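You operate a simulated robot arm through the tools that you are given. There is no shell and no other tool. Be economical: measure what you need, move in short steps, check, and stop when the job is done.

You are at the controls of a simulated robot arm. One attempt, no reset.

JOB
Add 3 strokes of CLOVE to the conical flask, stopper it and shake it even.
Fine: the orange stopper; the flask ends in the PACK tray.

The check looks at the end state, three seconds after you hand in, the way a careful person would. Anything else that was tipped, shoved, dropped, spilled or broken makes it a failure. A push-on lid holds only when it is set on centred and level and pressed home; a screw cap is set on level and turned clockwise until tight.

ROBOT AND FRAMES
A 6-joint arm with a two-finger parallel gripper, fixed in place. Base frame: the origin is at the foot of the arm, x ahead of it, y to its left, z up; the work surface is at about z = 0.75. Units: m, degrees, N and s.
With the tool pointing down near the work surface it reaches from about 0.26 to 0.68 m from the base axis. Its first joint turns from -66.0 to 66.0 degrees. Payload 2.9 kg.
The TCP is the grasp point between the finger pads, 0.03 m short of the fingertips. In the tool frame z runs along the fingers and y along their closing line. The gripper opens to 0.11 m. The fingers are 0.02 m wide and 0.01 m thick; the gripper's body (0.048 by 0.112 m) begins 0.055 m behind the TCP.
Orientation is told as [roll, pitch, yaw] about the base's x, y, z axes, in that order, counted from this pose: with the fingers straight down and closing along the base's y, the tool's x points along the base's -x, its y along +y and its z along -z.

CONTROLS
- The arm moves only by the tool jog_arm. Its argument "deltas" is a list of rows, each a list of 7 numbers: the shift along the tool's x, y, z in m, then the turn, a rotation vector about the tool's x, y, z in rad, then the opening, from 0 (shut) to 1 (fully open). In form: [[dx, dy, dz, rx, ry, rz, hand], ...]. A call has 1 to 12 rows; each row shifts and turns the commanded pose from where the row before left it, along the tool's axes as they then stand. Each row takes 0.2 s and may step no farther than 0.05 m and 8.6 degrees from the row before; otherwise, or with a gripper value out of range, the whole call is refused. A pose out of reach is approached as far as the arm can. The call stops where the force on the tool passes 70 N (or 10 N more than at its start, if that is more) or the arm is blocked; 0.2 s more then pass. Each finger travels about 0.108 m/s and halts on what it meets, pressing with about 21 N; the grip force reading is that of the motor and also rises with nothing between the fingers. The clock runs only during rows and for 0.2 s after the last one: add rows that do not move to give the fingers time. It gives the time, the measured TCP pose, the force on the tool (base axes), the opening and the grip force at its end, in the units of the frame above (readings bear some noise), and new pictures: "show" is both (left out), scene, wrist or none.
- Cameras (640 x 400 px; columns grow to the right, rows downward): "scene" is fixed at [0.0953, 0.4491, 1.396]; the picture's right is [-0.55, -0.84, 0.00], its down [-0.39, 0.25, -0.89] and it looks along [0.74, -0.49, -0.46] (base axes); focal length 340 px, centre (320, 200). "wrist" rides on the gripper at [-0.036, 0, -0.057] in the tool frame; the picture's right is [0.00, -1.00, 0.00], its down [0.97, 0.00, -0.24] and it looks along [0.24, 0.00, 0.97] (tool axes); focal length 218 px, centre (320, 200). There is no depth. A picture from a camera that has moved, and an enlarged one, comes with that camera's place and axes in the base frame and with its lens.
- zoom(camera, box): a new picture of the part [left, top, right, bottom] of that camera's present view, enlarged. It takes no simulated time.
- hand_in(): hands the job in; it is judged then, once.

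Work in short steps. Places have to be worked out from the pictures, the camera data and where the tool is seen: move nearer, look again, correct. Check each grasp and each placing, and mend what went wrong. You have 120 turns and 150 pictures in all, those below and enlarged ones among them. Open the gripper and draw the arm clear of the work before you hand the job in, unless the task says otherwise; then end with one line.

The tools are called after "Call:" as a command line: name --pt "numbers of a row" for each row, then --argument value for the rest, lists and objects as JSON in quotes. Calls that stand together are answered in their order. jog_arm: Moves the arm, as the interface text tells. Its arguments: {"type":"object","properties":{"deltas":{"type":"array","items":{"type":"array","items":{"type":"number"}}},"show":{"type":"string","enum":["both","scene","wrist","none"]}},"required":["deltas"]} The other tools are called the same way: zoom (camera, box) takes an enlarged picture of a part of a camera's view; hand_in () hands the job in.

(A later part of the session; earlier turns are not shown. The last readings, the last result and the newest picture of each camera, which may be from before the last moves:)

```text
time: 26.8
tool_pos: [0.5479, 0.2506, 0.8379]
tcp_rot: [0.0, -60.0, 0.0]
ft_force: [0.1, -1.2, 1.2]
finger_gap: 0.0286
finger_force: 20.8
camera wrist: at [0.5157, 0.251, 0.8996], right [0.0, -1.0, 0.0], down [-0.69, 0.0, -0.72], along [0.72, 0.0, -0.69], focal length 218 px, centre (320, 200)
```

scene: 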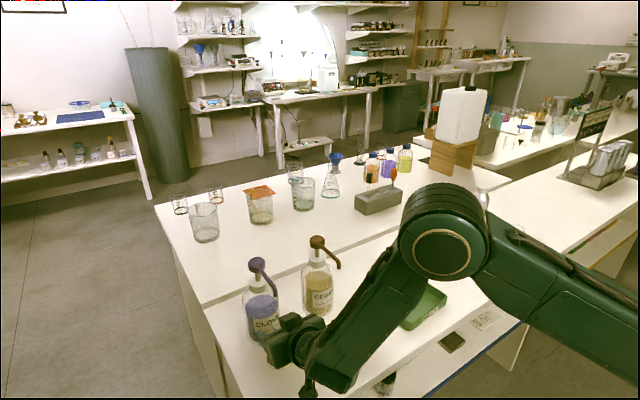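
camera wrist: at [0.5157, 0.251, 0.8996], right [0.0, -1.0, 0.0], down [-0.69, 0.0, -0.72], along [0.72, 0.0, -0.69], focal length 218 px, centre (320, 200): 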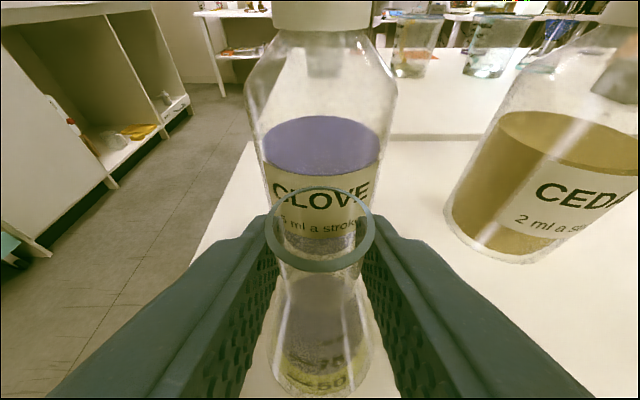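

Grip is good at 28.6 mm. I'll lift 12 mm and carry the flask out to about (0.49, 0.20).

Call:
jog_arm --pt "-0.0104 0 -0.006 0 0 0 0.1" --pt "0 0 0 0 0 0 0.1" --pt "0.0054 -0.0083 -0.0094 0 0 0 0.1" --pt "0.0054 -0.0083 -0.0094 0 0 0 0.1" --pt "0.0054 -0.0083 -0.0094 0 0 0 0.1" --pt "0.0054 -0.0083 -0.0094 0 0 0 0.1" --pt "0.0054 -0.0083 -0.0094 0 0 0 0.1" --pt "0.0054 -0.0083 -0.0094 0 0 0 0.1" --pt "0 0 0 0 0 0 0.1"

Call:
zoom --camera "scene" --box '[225, 250, 355, 390]'

```text
time: 28.8
tool_pos: [0.4813, 0.2021, 0.8521]
tcp_rot: [0.0, -60.0, 0.1]
ft_force: [0.2, 0.2, -0.7]
finger_gap: 0.0287
finger_force: 20.9
camera wrist: at [0.4503, 0.2021, 0.9124], right [0.0, -1.0, 0.0], down [-0.69, 0.0, -0.72], along [0.72, 0.0, -0.69], focal length 218 px, centre (320, 200)
```

scene: 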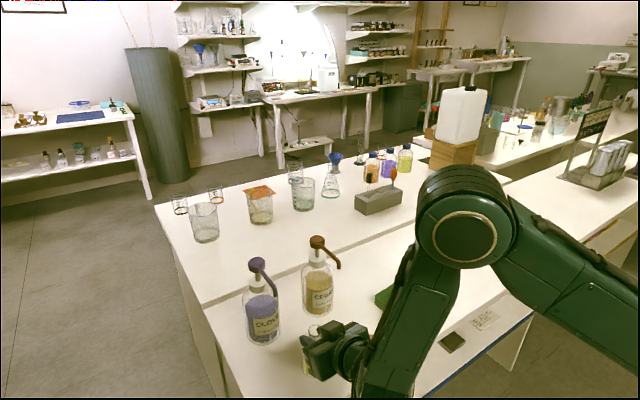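
wrist: 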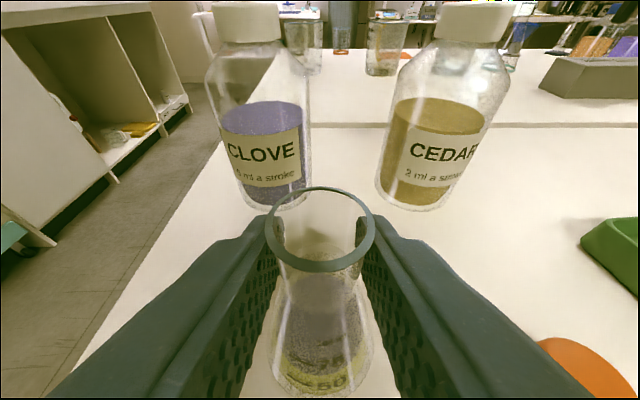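

```text
2.86 times, centred on (290, 320) of scene
camera zoom: at [0.0953, 0.4491, 1.396], right [-0.55, -0.84, 0.0], down [-0.39, 0.25, -0.89], along [0.74, -0.49, -0.46], focal length 971 px, centre (406, -143)
```

zoom: 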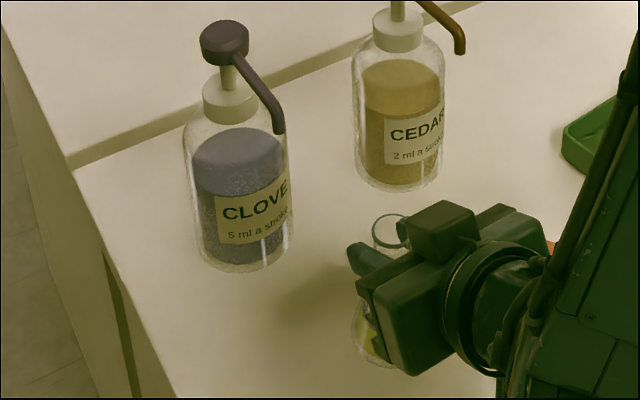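

The flask is upright and clear of the bottles, and the stopper still stands. I'll lower it to the grasp height (TCP z of about 0.839) gently.

Call:
jog_arm --pt "0.0061 0 0.0035 0 0 0 0.1" --pt "0.0035 0 0.002 0 0 0 0.1" --pt "0 0 0 0 0 0 0.1" --show "none"

```text
time: 29.6
tool_pos: [0.4826, 0.2007, 0.8403]
tcp_rot: [0.0, -59.9, 0.0]
ft_force: [-0.8, -0.4, -0.7]
finger_gap: 0.0288
finger_force: 21.5
```

Call:
jog_arm --pt "0.0009 0 0.0005 0 0 0 0.1" --pt "0.0009 0 0.0005 0 0 0 0.1" --pt "0 0 0 0 0 0 0.1" --show "none"

```text
time: 30.4
tool_pos: [0.4827, 0.2012, 0.8396]
tcp_rot: [0.0, -60.2, 0.0]
ft_force: [-2.6, 1.2, 10.0]
finger_gap: 0.0287
finger_force: 20.8
```

The table carries it (10 N). I'll release and withdraw along the finger direction.

Call:
jog_arm --pt "0 0 0 0 0 0 0.3" --pt "0 0 0 0 0 0 0.6" --pt "0 0 0 0 0 0 0.6" --pt "0 0 -0.03 0 0 0 0.6" --pt "0 0 -0.04 0 0 0 0.6" --pt "-0.02 0 -0.04 0 0 0 0.6" --pt "0 0 0 0 0 0 0.6"

```text
time: 32.0
tool_pos: [0.3965, 0.2026, 0.9127]
tcp_rot: [-0.1, -59.9, -0.1]
ft_force: [-0.6, 0.0, 0.7]
finger_gap: 0.0661
finger_force: 0.0
camera wrist: at [0.3638, 0.2029, 0.9724], right [0.0, -1.0, 0.0], down [-0.69, 0.0, -0.72], along [0.72, 0.0, -0.69], focal length 218 px, centre (320, 200)
```

scene: 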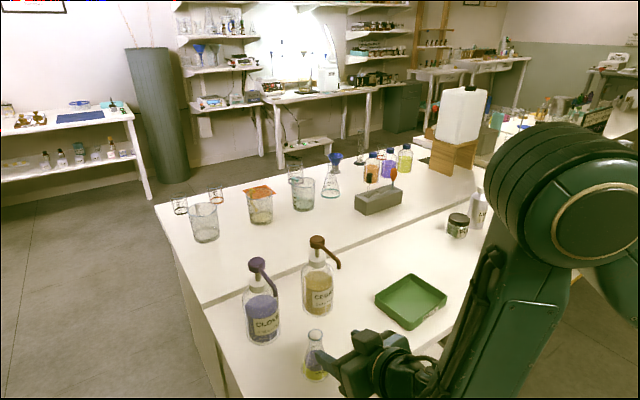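
wrist: 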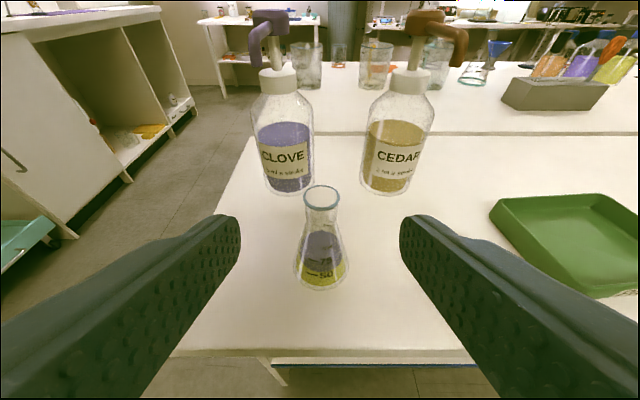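

The flask stands upright at about (0.49, 0.20). I'll rise, return to vertical and shift towards the stopper.

Call:
jog_arm --pt "-0.0433 0 -0.025 0 0 0 0.6" --pt "0 -0.0152 0 0 0.1309 0 0.6" --pt "0 -0.0152 0 0 0.1309 0 0.6" --pt "0 -0.0152 0 0 0.1309 0 0.6" --pt "0 -0.0152 0 0 0.1309 0 0.6" --pt "0 -0.0152 0 0 0.1309 0 0.6" --pt "0 -0.0152 0 0 0.1309 0 0.6" --pt "0 -0.0152 0 0 0.1309 0 0.6" --pt "0 -0.0152 0 0 0.1309 0 0.6" --pt "-0.034 0 0 0 0 0 0.6" --pt "-0.034 0 0 0 0 0 0.6" --pt "0 0 0.02 0 0 0 0.6"

```text
time: 34.6
tool_pos: [0.4649, 0.0796, 0.9424]
tcp_rot: [0.0, 0.1, 0.0]
ft_force: [0.2, 0.3, -0.4]
finger_gap: 0.0662
finger_force: 0.0
camera wrist: at [0.5002, 0.0804, 0.9991], right [0.0, -1.0, 0.0], down [-0.97, 0.0, 0.24], along [-0.24, 0.0, -0.97], focal length 218 px, centre (320, 200)
```

scene: 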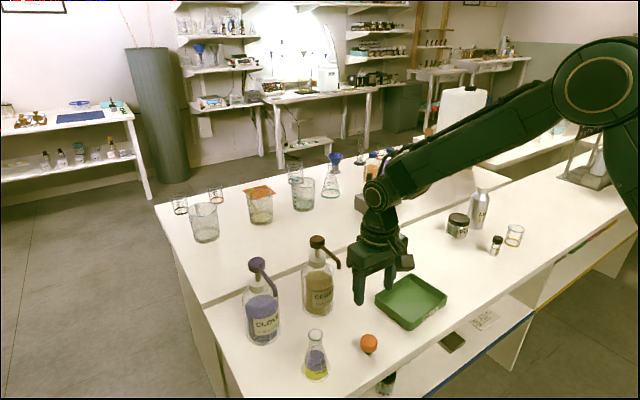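
wrist: 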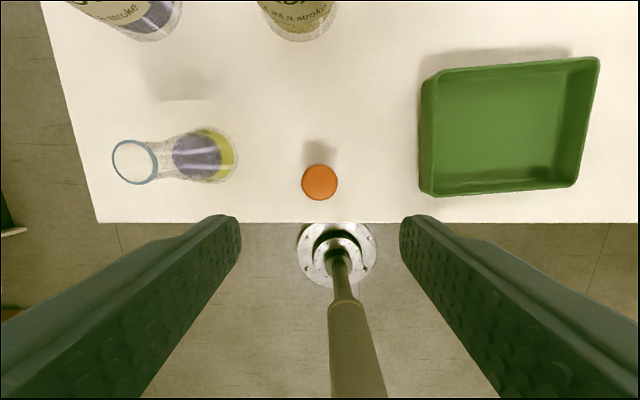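

Stopper unchanged at about (0.4656, 0.081). I'll descend and grip it again.

Call:
jog_arm --pt "0 0.001 0.045 0 0 0 0.6" --pt "0 0 0.045 0 0 0 0.6" --pt "0 0 0.035 0 0 0 0.6" --pt "0 0 0.024 0 0 0 0.6" --pt "0 0 0 0 0 0 0.6" --pt "0 0 0 0 0 0 0.2" --pt "0 0 0 0 0 0 0.2" --show "none"

```text
time: 36.2
tool_pos: [0.4668, 0.0802, 0.7923]
tcp_rot: [0.0, 0.1, 0.0]
ft_force: [0.0, 0.2, -0.6]
finger_gap: 0.0358
finger_force: 20.5
```

Gripped at 35.8 mm. I'll lift to z of about 0.93 and look at how it hangs.

Call:
jog_arm --pt "0 0 -0.03 0 0 0 0.2" --pt "0 0 -0.05 0 0 0 0.2" --pt "0 0 -0.05 0 0 0 0.2" --pt "0 0 0 0 0 0 0.2"

Call:
zoom --camera "scene" --box '[330, 230, 430, 330]'

```text
time: 37.2
tool_pos: [0.4656, 0.0804, 0.9222]
tcp_rot: [0.1, 0.1, 0.0]
ft_force: [0.7, -0.2, 0.7]
finger_gap: 0.0354
finger_force: 20.9
camera wrist: at [0.5015, 0.0807, 0.9793], right [0.0, -1.0, 0.0], down [-0.97, 0.0, 0.24], along [-0.24, 0.0, -0.97], focal length 218 px, centre (320, 200)
```

scene: 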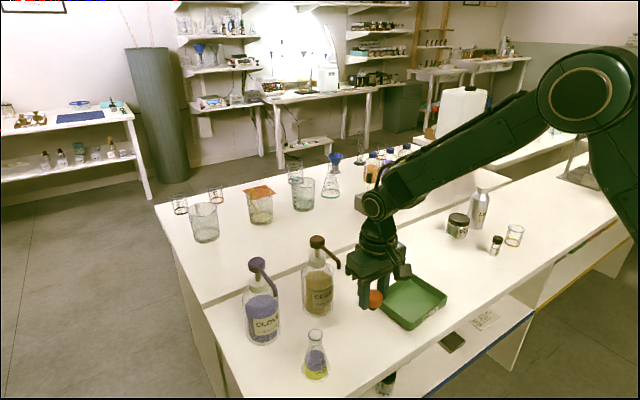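
wrist: 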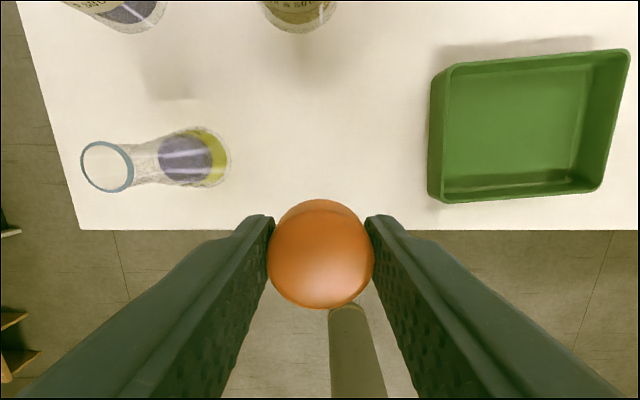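

```text
4.00 times, centred on (380, 280) of scene
camera zoom: at [0.0953, 0.4491, 1.396], right [-0.55, -0.84, 0.0], down [-0.39, 0.25, -0.89], along [0.74, -0.49, -0.46], focal length 1360 px, centre (80, -120)
```

zoom: 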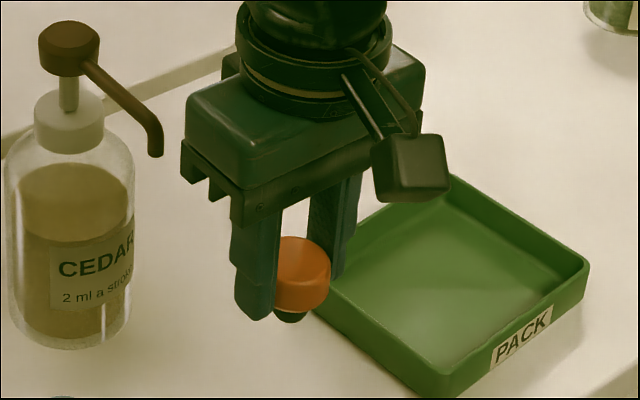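

Held level. Flask rim measured at about (0.4905, 0.203). I'll move alongside at y of about 0.16 and re-measure from nearer.

Call:
jog_arm --pt "-0.012 0.04 -0.007 0 0 0 0.2" --pt "-0.0115 0.04 -0.006 0 0 0 0.2" --pt "0 0 0 0 0 0 0.2" --show "wrist"

Call:
zoom --camera "wrist" --box '[160, 120, 360, 300]'

```text
time: 38.0
tool_pos: [0.491, 0.1606, 0.9346]
tcp_rot: [0.0, 0.0, -0.1]
ft_force: [0.7, 1.1, -0.8]
finger_gap: 0.0357
finger_force: 20.8
camera wrist: at [0.5257, 0.1607, 0.9928], right [0.0, -1.0, 0.0], down [-0.97, 0.0, 0.24], along [-0.24, 0.0, -0.97], focal length 218 px, centre (320, 200)
```

wrist: 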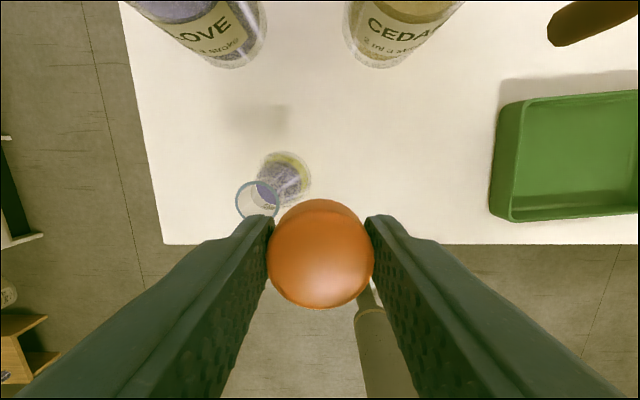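

```text
2.22 times, centred on (260, 210) of wrist
camera zoom: at [0.5257, 0.1607, 0.9928], right [0.0, -1.0, 0.0], down [-0.97, 0.0, 0.24], along [-0.24, 0.0, -0.97], focal length 485 px, centre (453, 178)
```

zoom: 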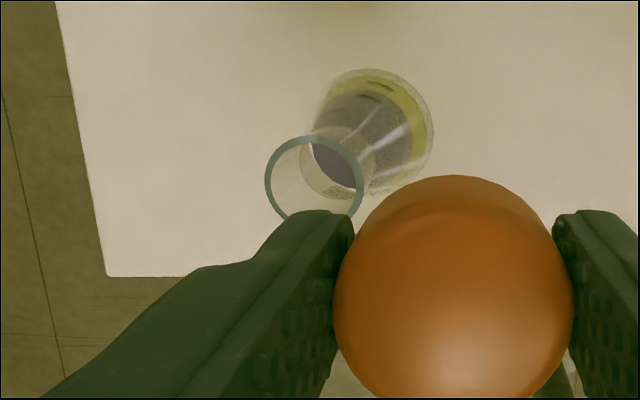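

Rim refined to about (0.4893, 0.2021), straight across from the stopper. I'll move 41 mm in y and descend to just above the mouth, then check alignment in the scene view.

Call:
jog_arm --pt "0 0.0207 0 0 0 0 0.2" --pt "0.0003 0.0207 0 0 0 0 0.2" --pt "0 0 0.015 0 0 0 0.2" --pt "0 0 0.013 0 0 0 0.2" --pt "0 0 0 0 0 0 0.2"

Call:
zoom --camera "scene" --box '[275, 300, 355, 380]'

Call:
zoom --camera "wrist" --box '[240, 160, 400, 330]'

```text
time: 39.2
tool_pos: [0.4901, 0.2026, 0.9064]
tcp_rot: [0.0, 0.1, 0.1]
ft_force: [-0.6, 0.4, -0.1]
finger_gap: 0.0358
finger_force: 20.8
camera wrist: at [0.5247, 0.2031, 0.964], right [0.0, -1.0, 0.0], down [-0.97, 0.0, 0.24], along [-0.24, 0.0, -0.97], focal length 218 px, centre (320, 200)
```

scene: 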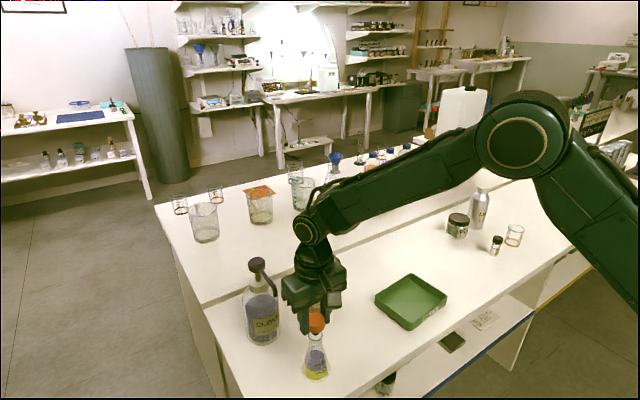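
wrist: 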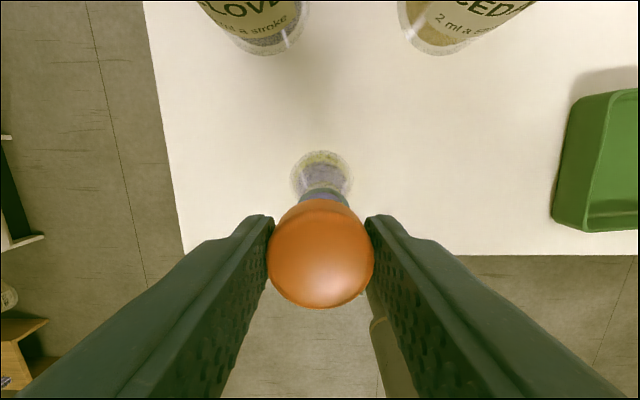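

```text
5.00 times, centred on (315, 340) of scene
camera zoom: at [0.0953, 0.4491, 1.396], right [-0.55, -0.84, 0.0], down [-0.39, 0.25, -0.89], along [0.74, -0.49, -0.46], focal length 1700 px, centre (345, -500)
```

zoom: 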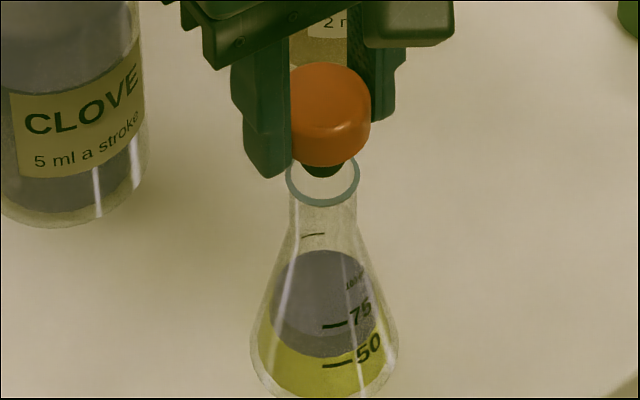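

```text
2.35 times, centred on (320, 245) of wrist
camera zoom: at [0.5247, 0.2031, 0.964], right [0.0, -1.0, 0.0], down [-0.97, 0.0, 0.24], along [-0.24, 0.0, -0.97], focal length 514 px, centre (320, 94)
```

zoom: 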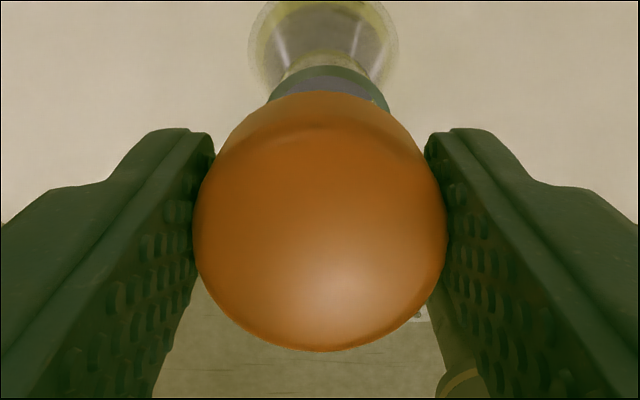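

Aligned within about 1–2 mm; the wrist view suggests −1.2 mm in y and the rim's far edge about +1 mm in x. I'll correct and ease down.

Call:
jog_arm --pt "-0.001 -0.0012 0 0 0 0 0.2" --pt "0 0 0.006 0 0 0 0.2" --pt "0 0 0.004 0 0 0 0.2" --pt "0 0 0.003 0 0 0 0.2" --pt "0 0 0 0 0 0 0.2"

Call:
zoom --camera "scene" --box '[275, 300, 355, 380]'

Call:
zoom --camera "wrist" --box '[240, 130, 400, 300]'

```text
time: 40.4
tool_pos: [0.4894, 0.2015, 0.8939]
tcp_rot: [0.0, 0.1, 0.0]
ft_force: [0.3, 0.2, 0.5]
finger_gap: 0.0358
finger_force: 20.6
camera wrist: at [0.5245, 0.2018, 0.9508], right [0.0, -1.0, 0.0], down [-0.97, 0.0, 0.24], along [-0.24, 0.0, -0.97], focal length 218 px, centre (320, 200)
```

scene: 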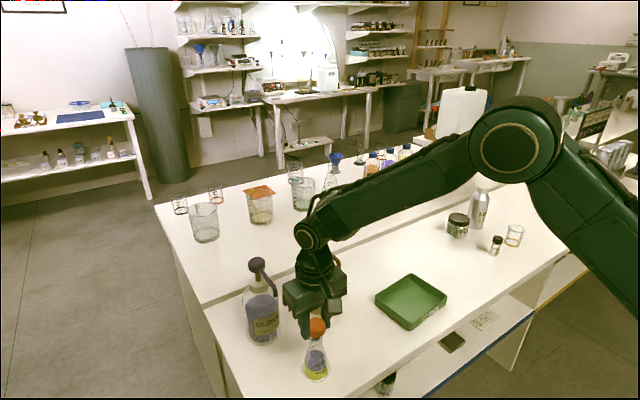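
wrist: 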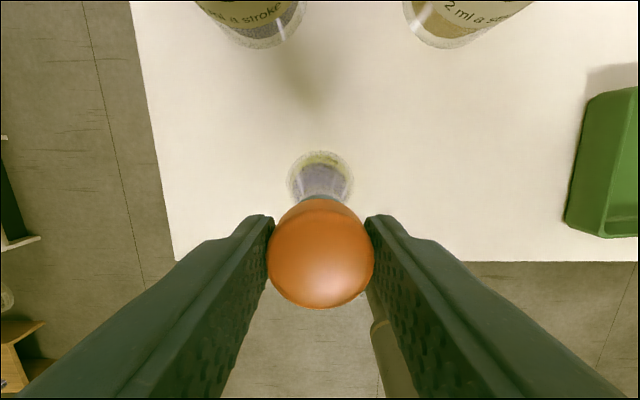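

```text
5.00 times, centred on (315, 340) of scene
camera zoom: at [0.0953, 0.4491, 1.396], right [-0.55, -0.84, 0.0], down [-0.39, 0.25, -0.89], along [0.74, -0.49, -0.46], focal length 1700 px, centre (345, -500)
```

zoom: 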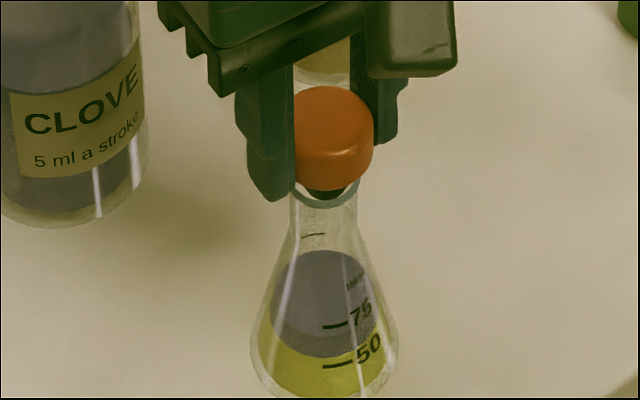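

```text
2.35 times, centred on (320, 215) of wrist
camera zoom: at [0.5245, 0.2018, 0.9508], right [0.0, -1.0, 0.0], down [-0.97, 0.0, 0.24], along [-0.24, 0.0, -0.97], focal length 514 px, centre (320, 165)
```

zoom: 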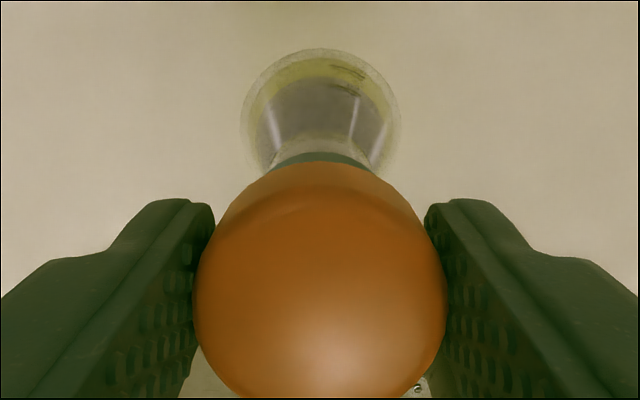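

The wrist view is now symmetric and the plug tip is at the mouth. I'll nudge slightly and lower in small rows.

Call:
jog_arm --pt "-0.0005 0.0004 0.002 0 0 0 0.2" --pt "0 0 0.003 0 0 0 0.2" --pt "0 0 0.003 0 0 0 0.2" --pt "0 0 0 0 0 0 0.2" --show "none"

Call:
zoom --camera "scene" --box '[275, 300, 355, 380]'

```text
time: 41.4
tool_pos: [0.4901, 0.2017, 0.885]
tcp_rot: [0.0, 0.0, 0.0]
ft_force: [-0.8, -0.6, 0.3]
finger_gap: 0.0356
finger_force: 21.7
```

```text
5.00 times, centred on (315, 340) of scene
camera zoom: at [0.0953, 0.4491, 1.396], right [-0.55, -0.84, 0.0], down [-0.39, 0.25, -0.89], along [0.74, -0.49, -0.46], focal length 1700 px, centre (345, -500)
```

zoom: 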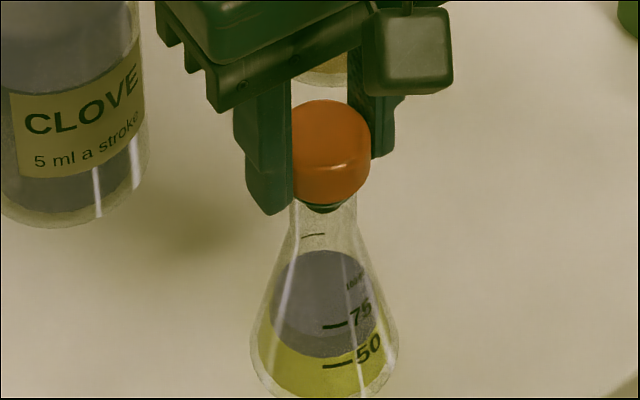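

The plug is entering the neck without force. I'll continue down and press.

Call:
jog_arm --pt "0 0 0.003 0 0 0 0.2" --pt "0 0 0.003 0 0 0 0.2" --pt "0 0 0.002 0 0 0 0.2" --pt "0 0 0 0 0 0 0.2" --show "none"

Call:
zoom --camera "scene" --box '[275, 300, 355, 380]'

```text
time: 42.4
tool_pos: [0.4915, 0.2016, 0.881]
tcp_rot: [0.1, -0.4, 0.0]
ft_force: [-9.3, -5.5, 40.0]
finger_gap: 0.0356
finger_force: 20.7
```

```text
5.00 times, centred on (315, 340) of scene
camera zoom: at [0.0945, 0.4487, 1.3962], right [-0.55, -0.84, 0.0], down [-0.39, 0.26, -0.89], along [0.74, -0.49, -0.46], focal length 1700 px, centre (345, -500)
```

zoom: 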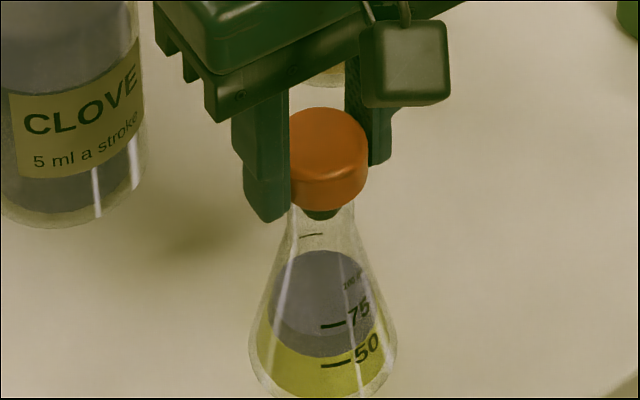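

Reaction is 40 N with a sideways part (−x, −y), so I'll shift 0.8 mm that way to centre and press on.

Call:
jog_arm --pt "0.0012 -0.0008 0 0 0 0 0.2" --pt "0 0 0.001 0 0 0 0.2" --pt "0 0 0.001 0 0 0 0.2" --pt "0 0 0 0 0 0 0.2" --show "none"

Call:
zoom --camera "scene" --box '[275, 300, 355, 380]'

```text
time: 43.4
tool_pos: [0.4906, 0.2017, 0.8798]
tcp_rot: [0.2, -0.5, -0.1]
ft_force: [-4.1, -1.5, 47.0]
finger_gap: 0.0352
finger_force: 20.7
```

```text
5.00 times, centred on (315, 340) of scene
camera zoom: at [0.0945, 0.4488, 1.3962], right [-0.55, -0.84, 0.0], down [-0.39, 0.26, -0.89], along [0.74, -0.49, -0.46], focal length 1700 px, centre (345, -500)
```

zoom: 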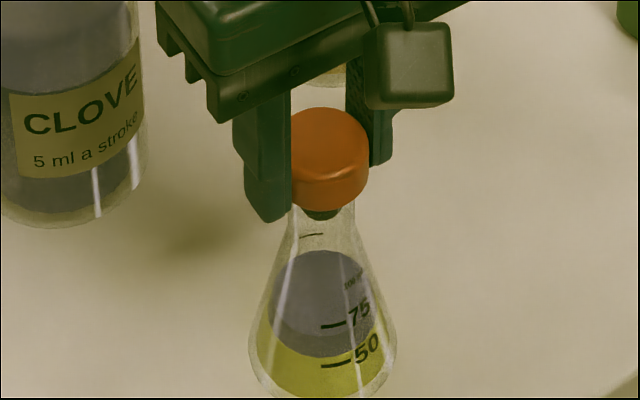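

The head now covers the rim and sideways load is small. I'll relax, release and rise to look, then press from the top with closed fingers.

Call:
jog_arm --pt "0 0 -0.004 0 0 0 0.2" --pt "0 0 0 0 0 0 0.5" --pt "0 0 0 0 0 0 0.5" --pt "0 0 -0.03 0 0 0 0.5" --pt "0 0 -0.03 0 0 0 0.5" --pt "0 0 0 0 0 0 0" --show "wrist"

Call:
zoom --camera "scene" --box '[275, 300, 355, 380]'

```text
time: 44.8
tool_pos: [0.4896, 0.2003, 0.9396]
tcp_rot: [0.0, 0.1, 0.0]
ft_force: [0.0, 0.0, 0.5]
finger_gap: 0.0001
finger_force: 21.3
camera wrist: at [0.5246, 0.201, 0.9976], right [0.0, -1.0, 0.0], down [-0.97, 0.0, 0.24], along [-0.24, 0.0, -0.97], focal length 218 px, centre (320, 200)
```

wrist: 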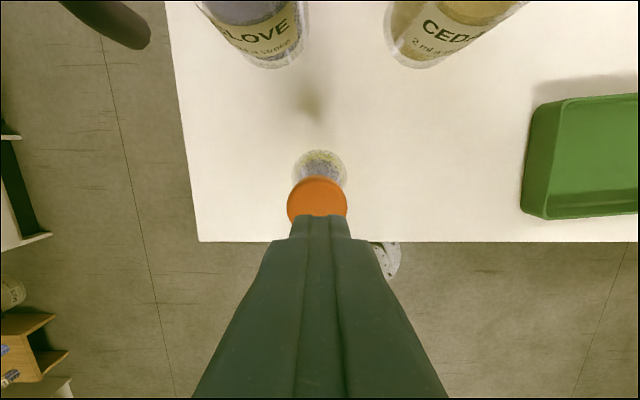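

```text
5.00 times, centred on (315, 340) of scene
camera zoom: at [0.0953, 0.4491, 1.396], right [-0.55, -0.84, 0.0], down [-0.39, 0.25, -0.89], along [0.74, -0.49, -0.46], focal length 1700 px, centre (345, -500)
```

zoom: 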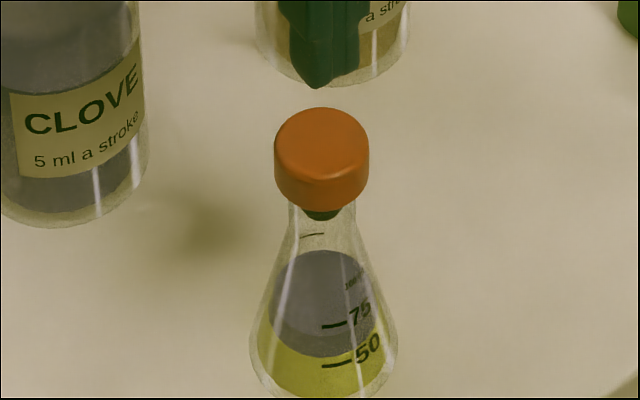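

The stopper sits level and centred. I'll press on top with closed fingers: descend to contact (TCP z of about 0.902), slightly re-centred.

Call:
jog_arm --pt "-0.0015 0.0016 0.02 0 0 0 0" --pt "0 0 0.013 0 0 0 0" --pt "0 0 0.003 0 0 0 0" --pt "0 0 0.003 0 0 0 0" --pt "0 0 0.003 0 0 0 0" --pt "0 0 0 0 0 0 0" --show "none"

```text
time: 46.2
tool_pos: [0.4931, 0.2035, 0.9066]
tcp_rot: [0.4, -0.7, 0.0]
ft_force: [-3.4, -1.7, 13.8]
finger_gap: 0.0
finger_force: 21.2
stopped in row 6: the force on the tool passed its limit (the readings are from after the stop); the commanded pose is now the measured one
```

The press exceeded the 70 N limit momentarily, so it has been pressed hard. I'll back off and look.

Call:
jog_arm --pt "0 0 -0.02 0 0 0 0" --pt "0 0 -0.03 0 0 0 0.3" --show "wrist"

Call:
zoom --camera "scene" --box '[295, 320, 335, 350]'

```text
time: 46.8
tool_pos: [0.4918, 0.2045, 0.9545]
tcp_rot: [0.2, -0.5, -0.1]
ft_force: [0.3, -0.2, -0.4]
finger_gap: 0.0328
finger_force: 0.0
camera wrist: at [0.5262, 0.2041, 1.0113], right [0.0, -1.0, 0.0], down [-0.97, 0.0, 0.23], along [-0.23, 0.0, -0.97], focal length 218 px, centre (320, 200)
```

wrist: 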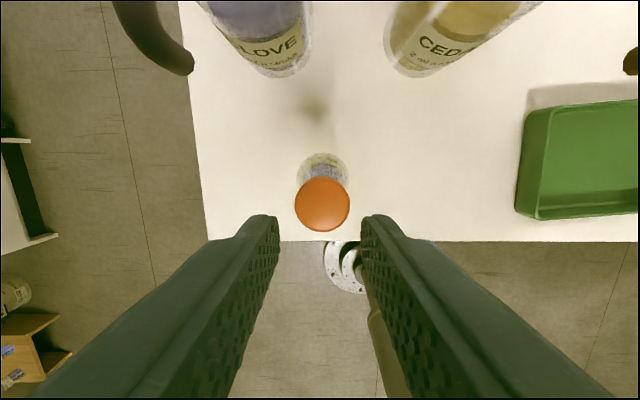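

```text
13.33 times, centred on (315, 335) of scene
camera zoom: at [0.0953, 0.4491, 1.396], right [-0.55, -0.84, 0.0], down [-0.39, 0.25, -0.89], along [0.74, -0.49, -0.46], focal length 4532 px, centre (387, -1600)
```

zoom: 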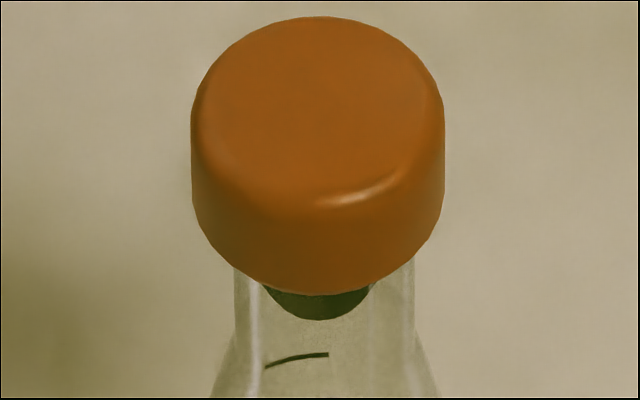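

It looks fully seated. I'll do one more controlled press, re-centred, to confirm it's home under sustained load.

Call:
jog_arm --pt "0 -0.002 0 0 0 0 0" --pt "0 0 0.02 0 0 0 0" --pt "0 0 0.02 0 0 0 0" --pt "0 0 0.005 0 0 0 0" --pt "0 0 0.003 0 0 0 0" --pt "0 0 0 0 0 0 0" --show "none"

```text
time: 48.2
tool_pos: [0.492, 0.2013, 0.9064]
tcp_rot: [0.3, -0.6, 0.0]
ft_force: [0.0, 0.1, 0.8]
finger_gap: 0.0002
finger_force: 20.7
```

Call:
jog_arm --pt "0 0 0.0015 0 0 0 0" --pt "0 0 0.0015 0 0 0 0" --pt "0 0 0.001 0 0 0 0" --pt "0 0 0 0 0 0 0" --show "none"

```text
time: 49.2
tool_pos: [0.4932, 0.2021, 0.9046]
tcp_rot: [0.4, -1.0, -0.1]
ft_force: [-7.9, -1.2, 38.2]
finger_gap: 0.0
finger_force: 20.8
```

Call:
jog_arm --pt "0.0005 0 0.001 0 0 0 0" --pt "0 0 0.0007 0 0 0 0" --pt "0 0 0 0 0 0 0" --show "none"

Call:
zoom --camera "scene" --box '[295, 320, 335, 350]'

```text
time: 50.0
tool_pos: [0.4922, 0.2019, 0.9043]
tcp_rot: [0.4, -1.0, 0.0]
ft_force: [-6.7, -1.1, 44.7]
finger_gap: 0.0001
finger_force: 21.1
```

```text
13.33 times, centred on (315, 335) of scene
camera zoom: at [0.0945, 0.4488, 1.3962], right [-0.55, -0.84, 0.0], down [-0.39, 0.26, -0.89], along [0.74, -0.49, -0.46], focal length 4532 px, centre (387, -1600)
```

zoom: 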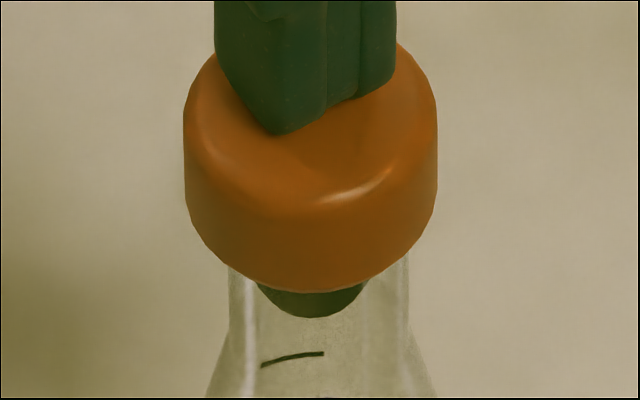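

The stopper is solid under sustained 45 N, so it's home. I'll rise, shift left to about (0.445, 0.28) and yaw 60°, for a sideways neck grasp.

Call:
jog_arm --pt "0 0 -0.05 0 0 0 0" --pt "0 0 -0.05 0 0 0 0.3" --pt "0.0235 0.039 0 0 0 0 0.5" --pt "0.0235 0.039 0 0 0 0 0.5" --pt "0 0 0 0 0 0.131 0.5" --pt "0 0 0 0 0 0.131 0.5" --pt "0 0 0 0 0 0.131 0.5" --pt "0 0 0 0 0 0.131 0.5" --pt "0 0 0 0 0 0.131 0.5" --pt "0 0 0 0 0 0.131 0.5" --pt "0 0 0 0 0 0.131 0.5" --pt "0 0 0 0 0 0.131 0.5" --show "none"

```text
time: 52.6
tool_pos: [0.4447, 0.2791, 1.0003]
tcp_rot: [0.8, -0.1, -60.2]
ft_force: [-0.2, -0.1, -0.4]
finger_gap: 0.0548
finger_force: 0.0
```

Now I'll tilt to horizontal (11 rows about tool y).

Call:
jog_arm --pt "0 0 0 0 -0.142 0 0.5" --pt "0 0 0 0 -0.142 0 0.5" --pt "0 0 0 0 -0.142 0 0.5" --pt "0 0 0 0 -0.142 0 0.5" --pt "0 0 0 0 -0.142 0 0.5" --pt "0 0 0 0 -0.142 0 0.5" --pt "0 0 0 0 -0.142 0 0.5" --pt "0 0 0 0 -0.142 0 0.5" --pt "0 0 0 0 -0.142 0 0.5" --pt "0 0 0 0 -0.142 0 0.5" --pt "0 0 0 0 -0.142 0 0.5"

```text
time: 55.0
tool_pos: [0.4133, 0.1609, 0.9382]
tcp_rot: [4.9, -76.1, -63.3]
ft_force: [-0.1, 0.8, 0.3]
finger_gap: 0.0551
finger_force: 0.1
out of reach, approached as far as the arm can: row 7, 8, 9, 10, 11
camera wrist: at [0.3866, 0.2017, 0.9874], right [-0.85, -0.52, -0.02], down [-0.23, 0.41, -0.88], along [0.47, -0.75, -0.47], focal length 218 px, centre (320, 200)
```

scene: 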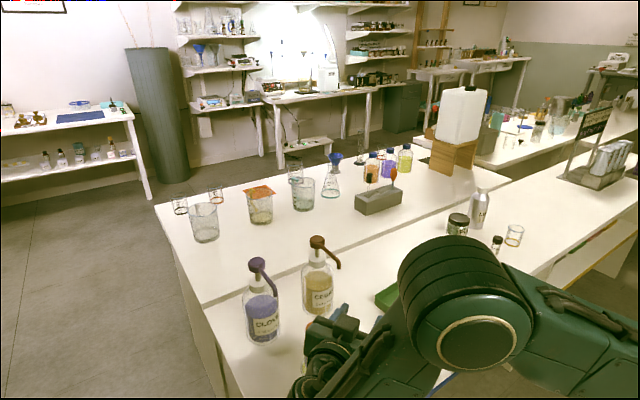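
wrist: 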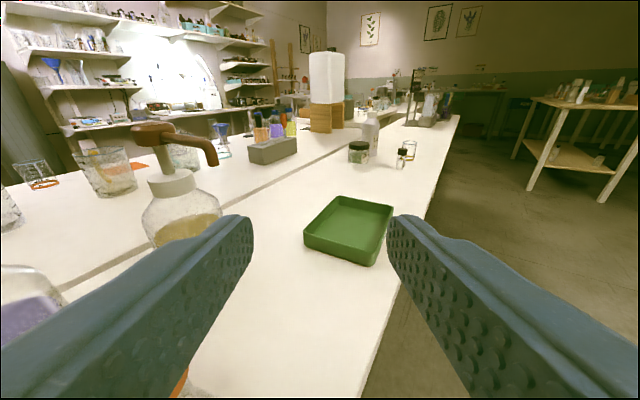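

The side approach exceeded wrist limits and the arm drifted to (0.413, 0.161, 0.938), though it touched nothing (force about 0). I'll raise it and check the flask.

Call:
jog_arm --pt "-0.04 0 0 0 0 0 0.5" --pt "-0.04 0 0 0 0 0 0.5" --pt "0 0 0 0 0.14 0 0.5" --pt "0 0 0 0 0.14 0 0.5" --pt "0 0 0 0 0.14 0 0.5" --pt "0 0 0 0 0.14 0 0.5" --pt "0 0 0 0 0.14 0 0.5" --pt "0 0 0 0 0.14 0 0.5" --pt "0 0 0 0 0.14 0 0.5" --pt "0 0 0 0 0.14 0 0.5" --pt "0 0 0 0 0.14 0 0.5"

```text
time: 57.4
tool_pos: [0.4182, 0.1283, 1.0059]
tcp_rot: [1.1, -3.8, -58.5]
ft_force: [0.6, -0.4, 0.4]
finger_gap: 0.0549
finger_force: 0.0
out of reach, approached as far as the arm can: row 1, 2
camera wrist: at [0.4324, 0.1002, 1.0652], right [-0.85, -0.52, -0.02], down [-0.52, 0.84, 0.18], along [-0.07, 0.16, -0.98], focal length 218 px, centre (320, 200)
```

scene: 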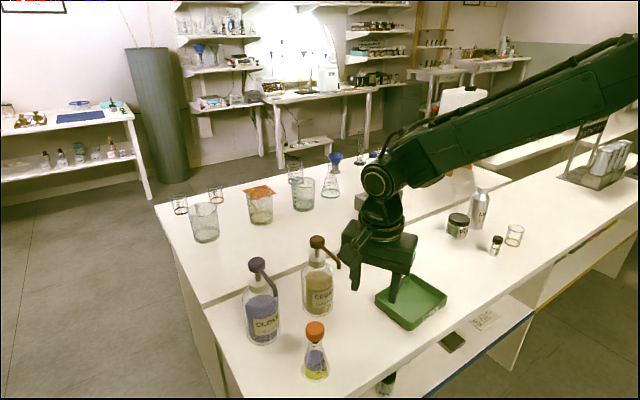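
wrist: 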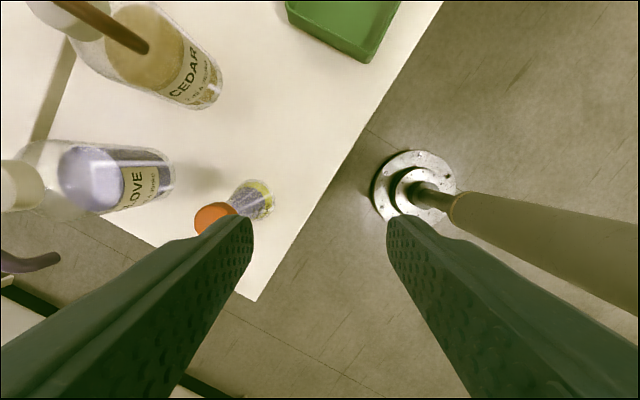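

Flask is untouched and stoppered. I'll undo the yaw.

Call:
jog_arm --pt "0 0 0 0 0 -0.1276 0.5" --pt "0 0 0 0 0 -0.1276 0.5" --pt "0 0 0 0 0 -0.1276 0.5" --pt "0 0 0 0 0 -0.1276 0.5" --pt "0 0 0 0 0 -0.1276 0.5" --pt "0 0 0 0 0 -0.1276 0.5" --pt "0 0 0 0 0 -0.1276 0.5" --pt "0 0 0 0 0 -0.1276 0.5" --pt "0 0 0 0 0 0 0.5" --show "none"

```text
time: 59.4
tool_pos: [0.4186, 0.1282, 1.0059]
tcp_rot: [-2.7, -3.0, 0.3]
ft_force: [0.1, 0.3, 0.0]
finger_gap: 0.055
finger_force: 0.0
```

Call:
jog_arm --pt "0 0 0 -0.047 0.052 0.005 0.5" --pt "-0.0243 0.0247 0 0 0 0 0.5" --pt "-0.0243 0.0247 0 0 0 0 0.5" --pt "-0.0243 0.0247 0 0 0 0 0.5" --pt "0 0 0.03 0 0 0 0.5" --pt "0 0 0 0 0 0 0.5" --show "wrist"

```text
time: 60.8
tool_pos: [0.4919, 0.2011, 0.9754]
tcp_rot: [0.0, -0.1, -0.2]
ft_force: [-0.2, -0.6, -0.8]
finger_gap: 0.0549
finger_force: 0.2
camera wrist: at [0.5264, 0.2017, 1.0325], right [0.0, -1.0, 0.0], down [-0.97, 0.0, 0.24], along [-0.24, 0.0, -0.97], focal length 218 px, centre (320, 200)
```

wrist: 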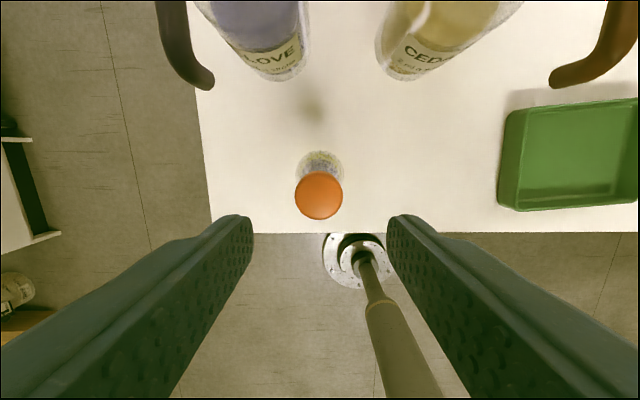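

Stopper at (0.491, 0.202). I'll descend to grip the stopper head and test-lift the flask by it gently.

Call:
jog_arm --pt "0.0005 0.001 0.04 0 0 0 0.5" --pt "0 0 0.035 0 0 0 0.5" --pt "0 0 0.02 0 0 0 0.5" --pt "0 0 0 0 0 0 0.2" --pt "0 0 0 0 0 0 0.2" --pt "0 0 -0.004 0 0 0 0.2" --pt "0 0 -0.004 0 0 0 0.2" --pt "0 0 0 0 0 0 0.2"

Call:
zoom --camera "scene" --box '[275, 300, 355, 380]'

```text
time: 62.6
tool_pos: [0.4909, 0.2034, 0.8887]
tcp_rot: [-0.1, 0.0, -0.2]
ft_force: [0.3, 0.2, -0.4]
finger_gap: 0.0357
finger_force: 21.1
camera wrist: at [0.5255, 0.203, 0.9462], right [0.0, -1.0, 0.0], down [-0.97, 0.0, 0.24], along [-0.24, 0.0, -0.97], focal length 218 px, centre (320, 200)
```

scene: 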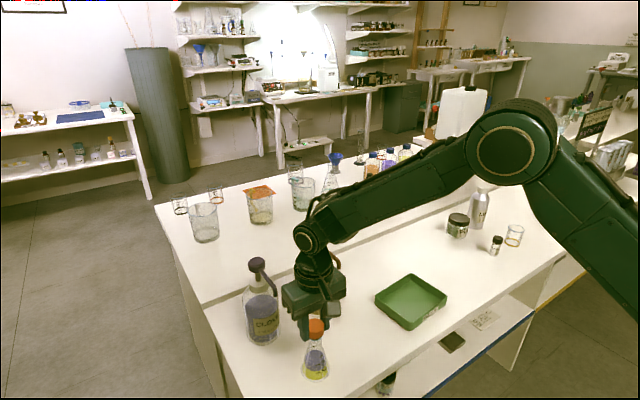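
wrist: 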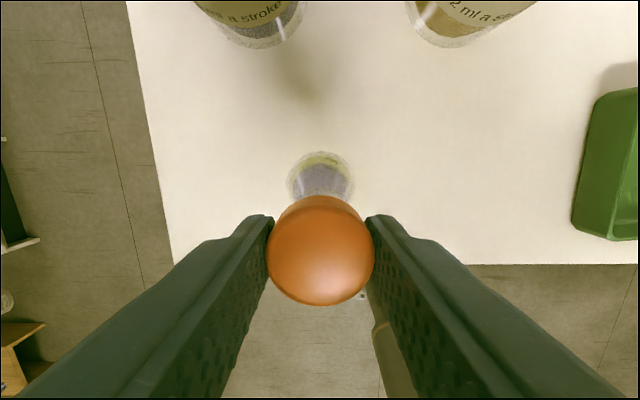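

```text
5.00 times, centred on (315, 340) of scene
camera zoom: at [0.0953, 0.4491, 1.396], right [-0.55, -0.84, 0.0], down [-0.39, 0.25, -0.89], along [0.74, -0.49, -0.46], focal length 1700 px, centre (345, -500)
```

zoom: 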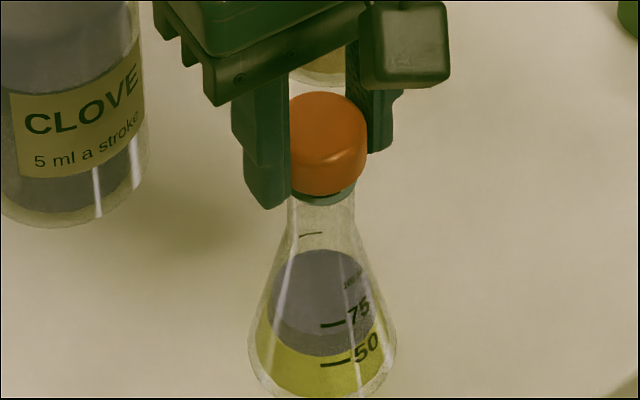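

The stopper came up alone without resistance while the flask stayed put, so it had not locked home. It's still held with the plug in the mouth, so I'll check the alignment closely.

Call:
zoom --camera "scene" --box '[295, 310, 335, 350]'

Call:
zoom --camera "wrist" --box '[260, 130, 380, 230]'

```text
10.00 times, centred on (315, 330) of scene
camera zoom: at [0.0953, 0.4491, 1.396], right [-0.55, -0.84, 0.0], down [-0.39, 0.25, -0.89], along [0.74, -0.49, -0.46], focal length 3399 px, centre (370, -1100)
```

zoom: 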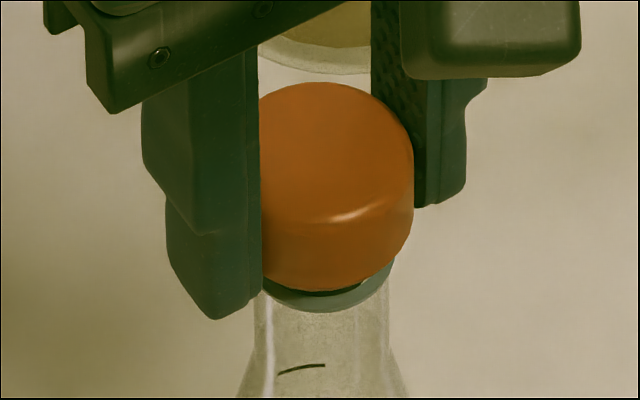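

```text
4.00 times, centred on (320, 180) of wrist
camera zoom: at [0.5255, 0.203, 0.9462], right [0.0, -1.0, 0.0], down [-0.97, 0.0, 0.24], along [-0.24, 0.0, -0.97], focal length 873 px, centre (320, 280)
```

zoom: 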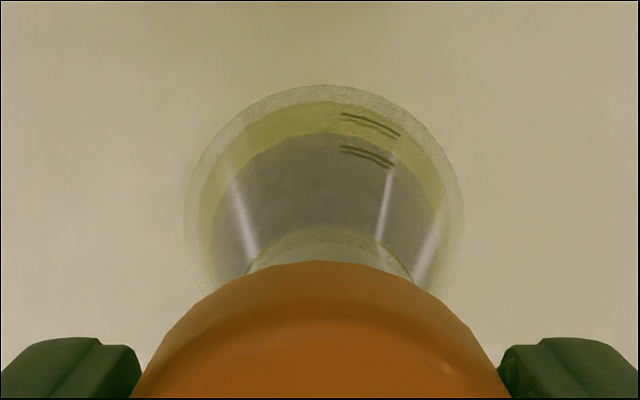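

The stopper sits about 1 mm too far in +y (both views agree). I'll shift −1 mm y and −0.5 mm x, and press down with grip, watching force.

Call:
jog_arm --pt "0.0005 -0.001 0 0 0 0 0.2" --pt "0 0 0.003 0 0 0 0.2" --pt "0 0 0.003 0 0 0 0.2" --pt "0 0 0.002 0 0 0 0.2" --pt "0 0 0 0 0 0 0.2" --show "none"

```text
time: 63.8
tool_pos: [0.4899, 0.2011, 0.8815]
tcp_rot: [0.0, -0.2, -0.2]
ft_force: [-0.8, -0.4, 1.4]
finger_gap: 0.0352
finger_force: 20.8
```

Call:
jog_arm --pt "0 0 0.0015 0 0 0 0.2" --pt "0 0 0.0015 0 0 0 0.2" --pt "0 0 0 0 0 0 0.2" --show "none"

Call:
zoom --camera "scene" --box '[295, 310, 335, 350]'

```text
time: 64.6
tool_pos: [0.4921, 0.201, 0.8803]
tcp_rot: [0.1, -0.3, -0.2]
ft_force: [-8.0, -3.7, 35.8]
finger_gap: 0.0356
finger_force: 21.3
```

```text
10.00 times, centred on (315, 330) of scene
camera zoom: at [0.0945, 0.4488, 1.3962], right [-0.55, -0.84, 0.0], down [-0.39, 0.26, -0.89], along [0.74, -0.49, -0.46], focal length 3399 px, centre (370, -1100)
```

zoom: 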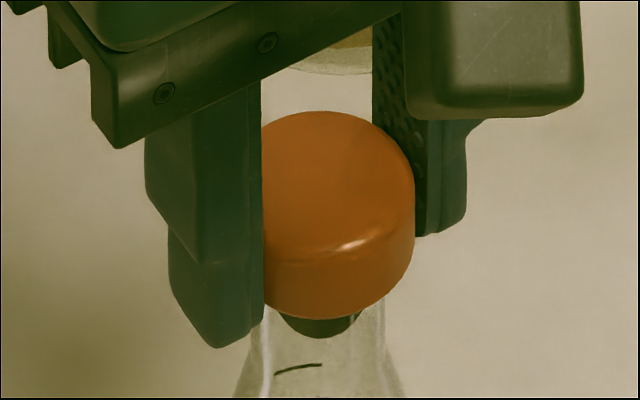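

It bottoms stiffly at the same depth. Pressing flexes the tool about 2 mm to +x, so I'll compensate by −x while increasing the press towards 60 N.

Call:
jog_arm --pt "0.0015 -0.0005 0 0 0 0 0.2" --pt "0.0005 0 0.0012 0 0 0 0.2" --pt "0 0 0 0 0 0 0.2" --show "none"

```text
time: 65.4
tool_pos: [0.4906, 0.2009, 0.8807]
tcp_rot: [0.1, -0.6, -0.3]
ft_force: [-0.9, -3.3, 41.0]
finger_gap: 0.0355
finger_force: 20.8
```

Call:
jog_arm --pt "0.0003 -0.0004 0.0015 0 0 0 0.2" --pt "0.0003 0 0.001 0 0 0 0.2" --pt "0 0 0 0 0 0 0.2" --show "none"

```text
time: 66.2
tool_pos: [0.4896, 0.2011, 0.8806]
tcp_rot: [0.2, -0.8, -0.2]
ft_force: [-4.0, -2.6, 55.1]
finger_gap: 0.0354
finger_force: 21.2
```

55 N with only small side load and no sinking. I'll correct the 0.8° flex tilt, add a little more, then test by a small lift.

Call:
jog_arm --pt "0 0 0 -0.003 0.014 0 0.2" --pt "0.0002 0 0.0008 0 0 0 0.2" --pt "0 0 0 0 0 0 0.2" --show "none"

Call:
zoom --camera "scene" --box '[295, 310, 335, 350]'

```text
time: 67.0
tool_pos: [0.4919, 0.2023, 0.88]
tcp_rot: [0.5, -0.1, -0.3]
ft_force: [-1.3, -1.1, 50.7]
finger_gap: 0.0357
finger_force: 21.2
```

```text
10.00 times, centred on (315, 330) of scene
camera zoom: at [0.0945, 0.4487, 1.3962], right [-0.55, -0.84, 0.0], down [-0.39, 0.26, -0.89], along [0.74, -0.49, -0.46], focal length 3399 px, centre (370, -1100)
```

zoom: 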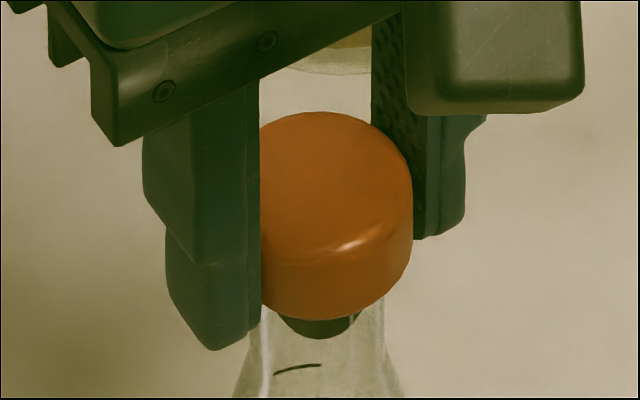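

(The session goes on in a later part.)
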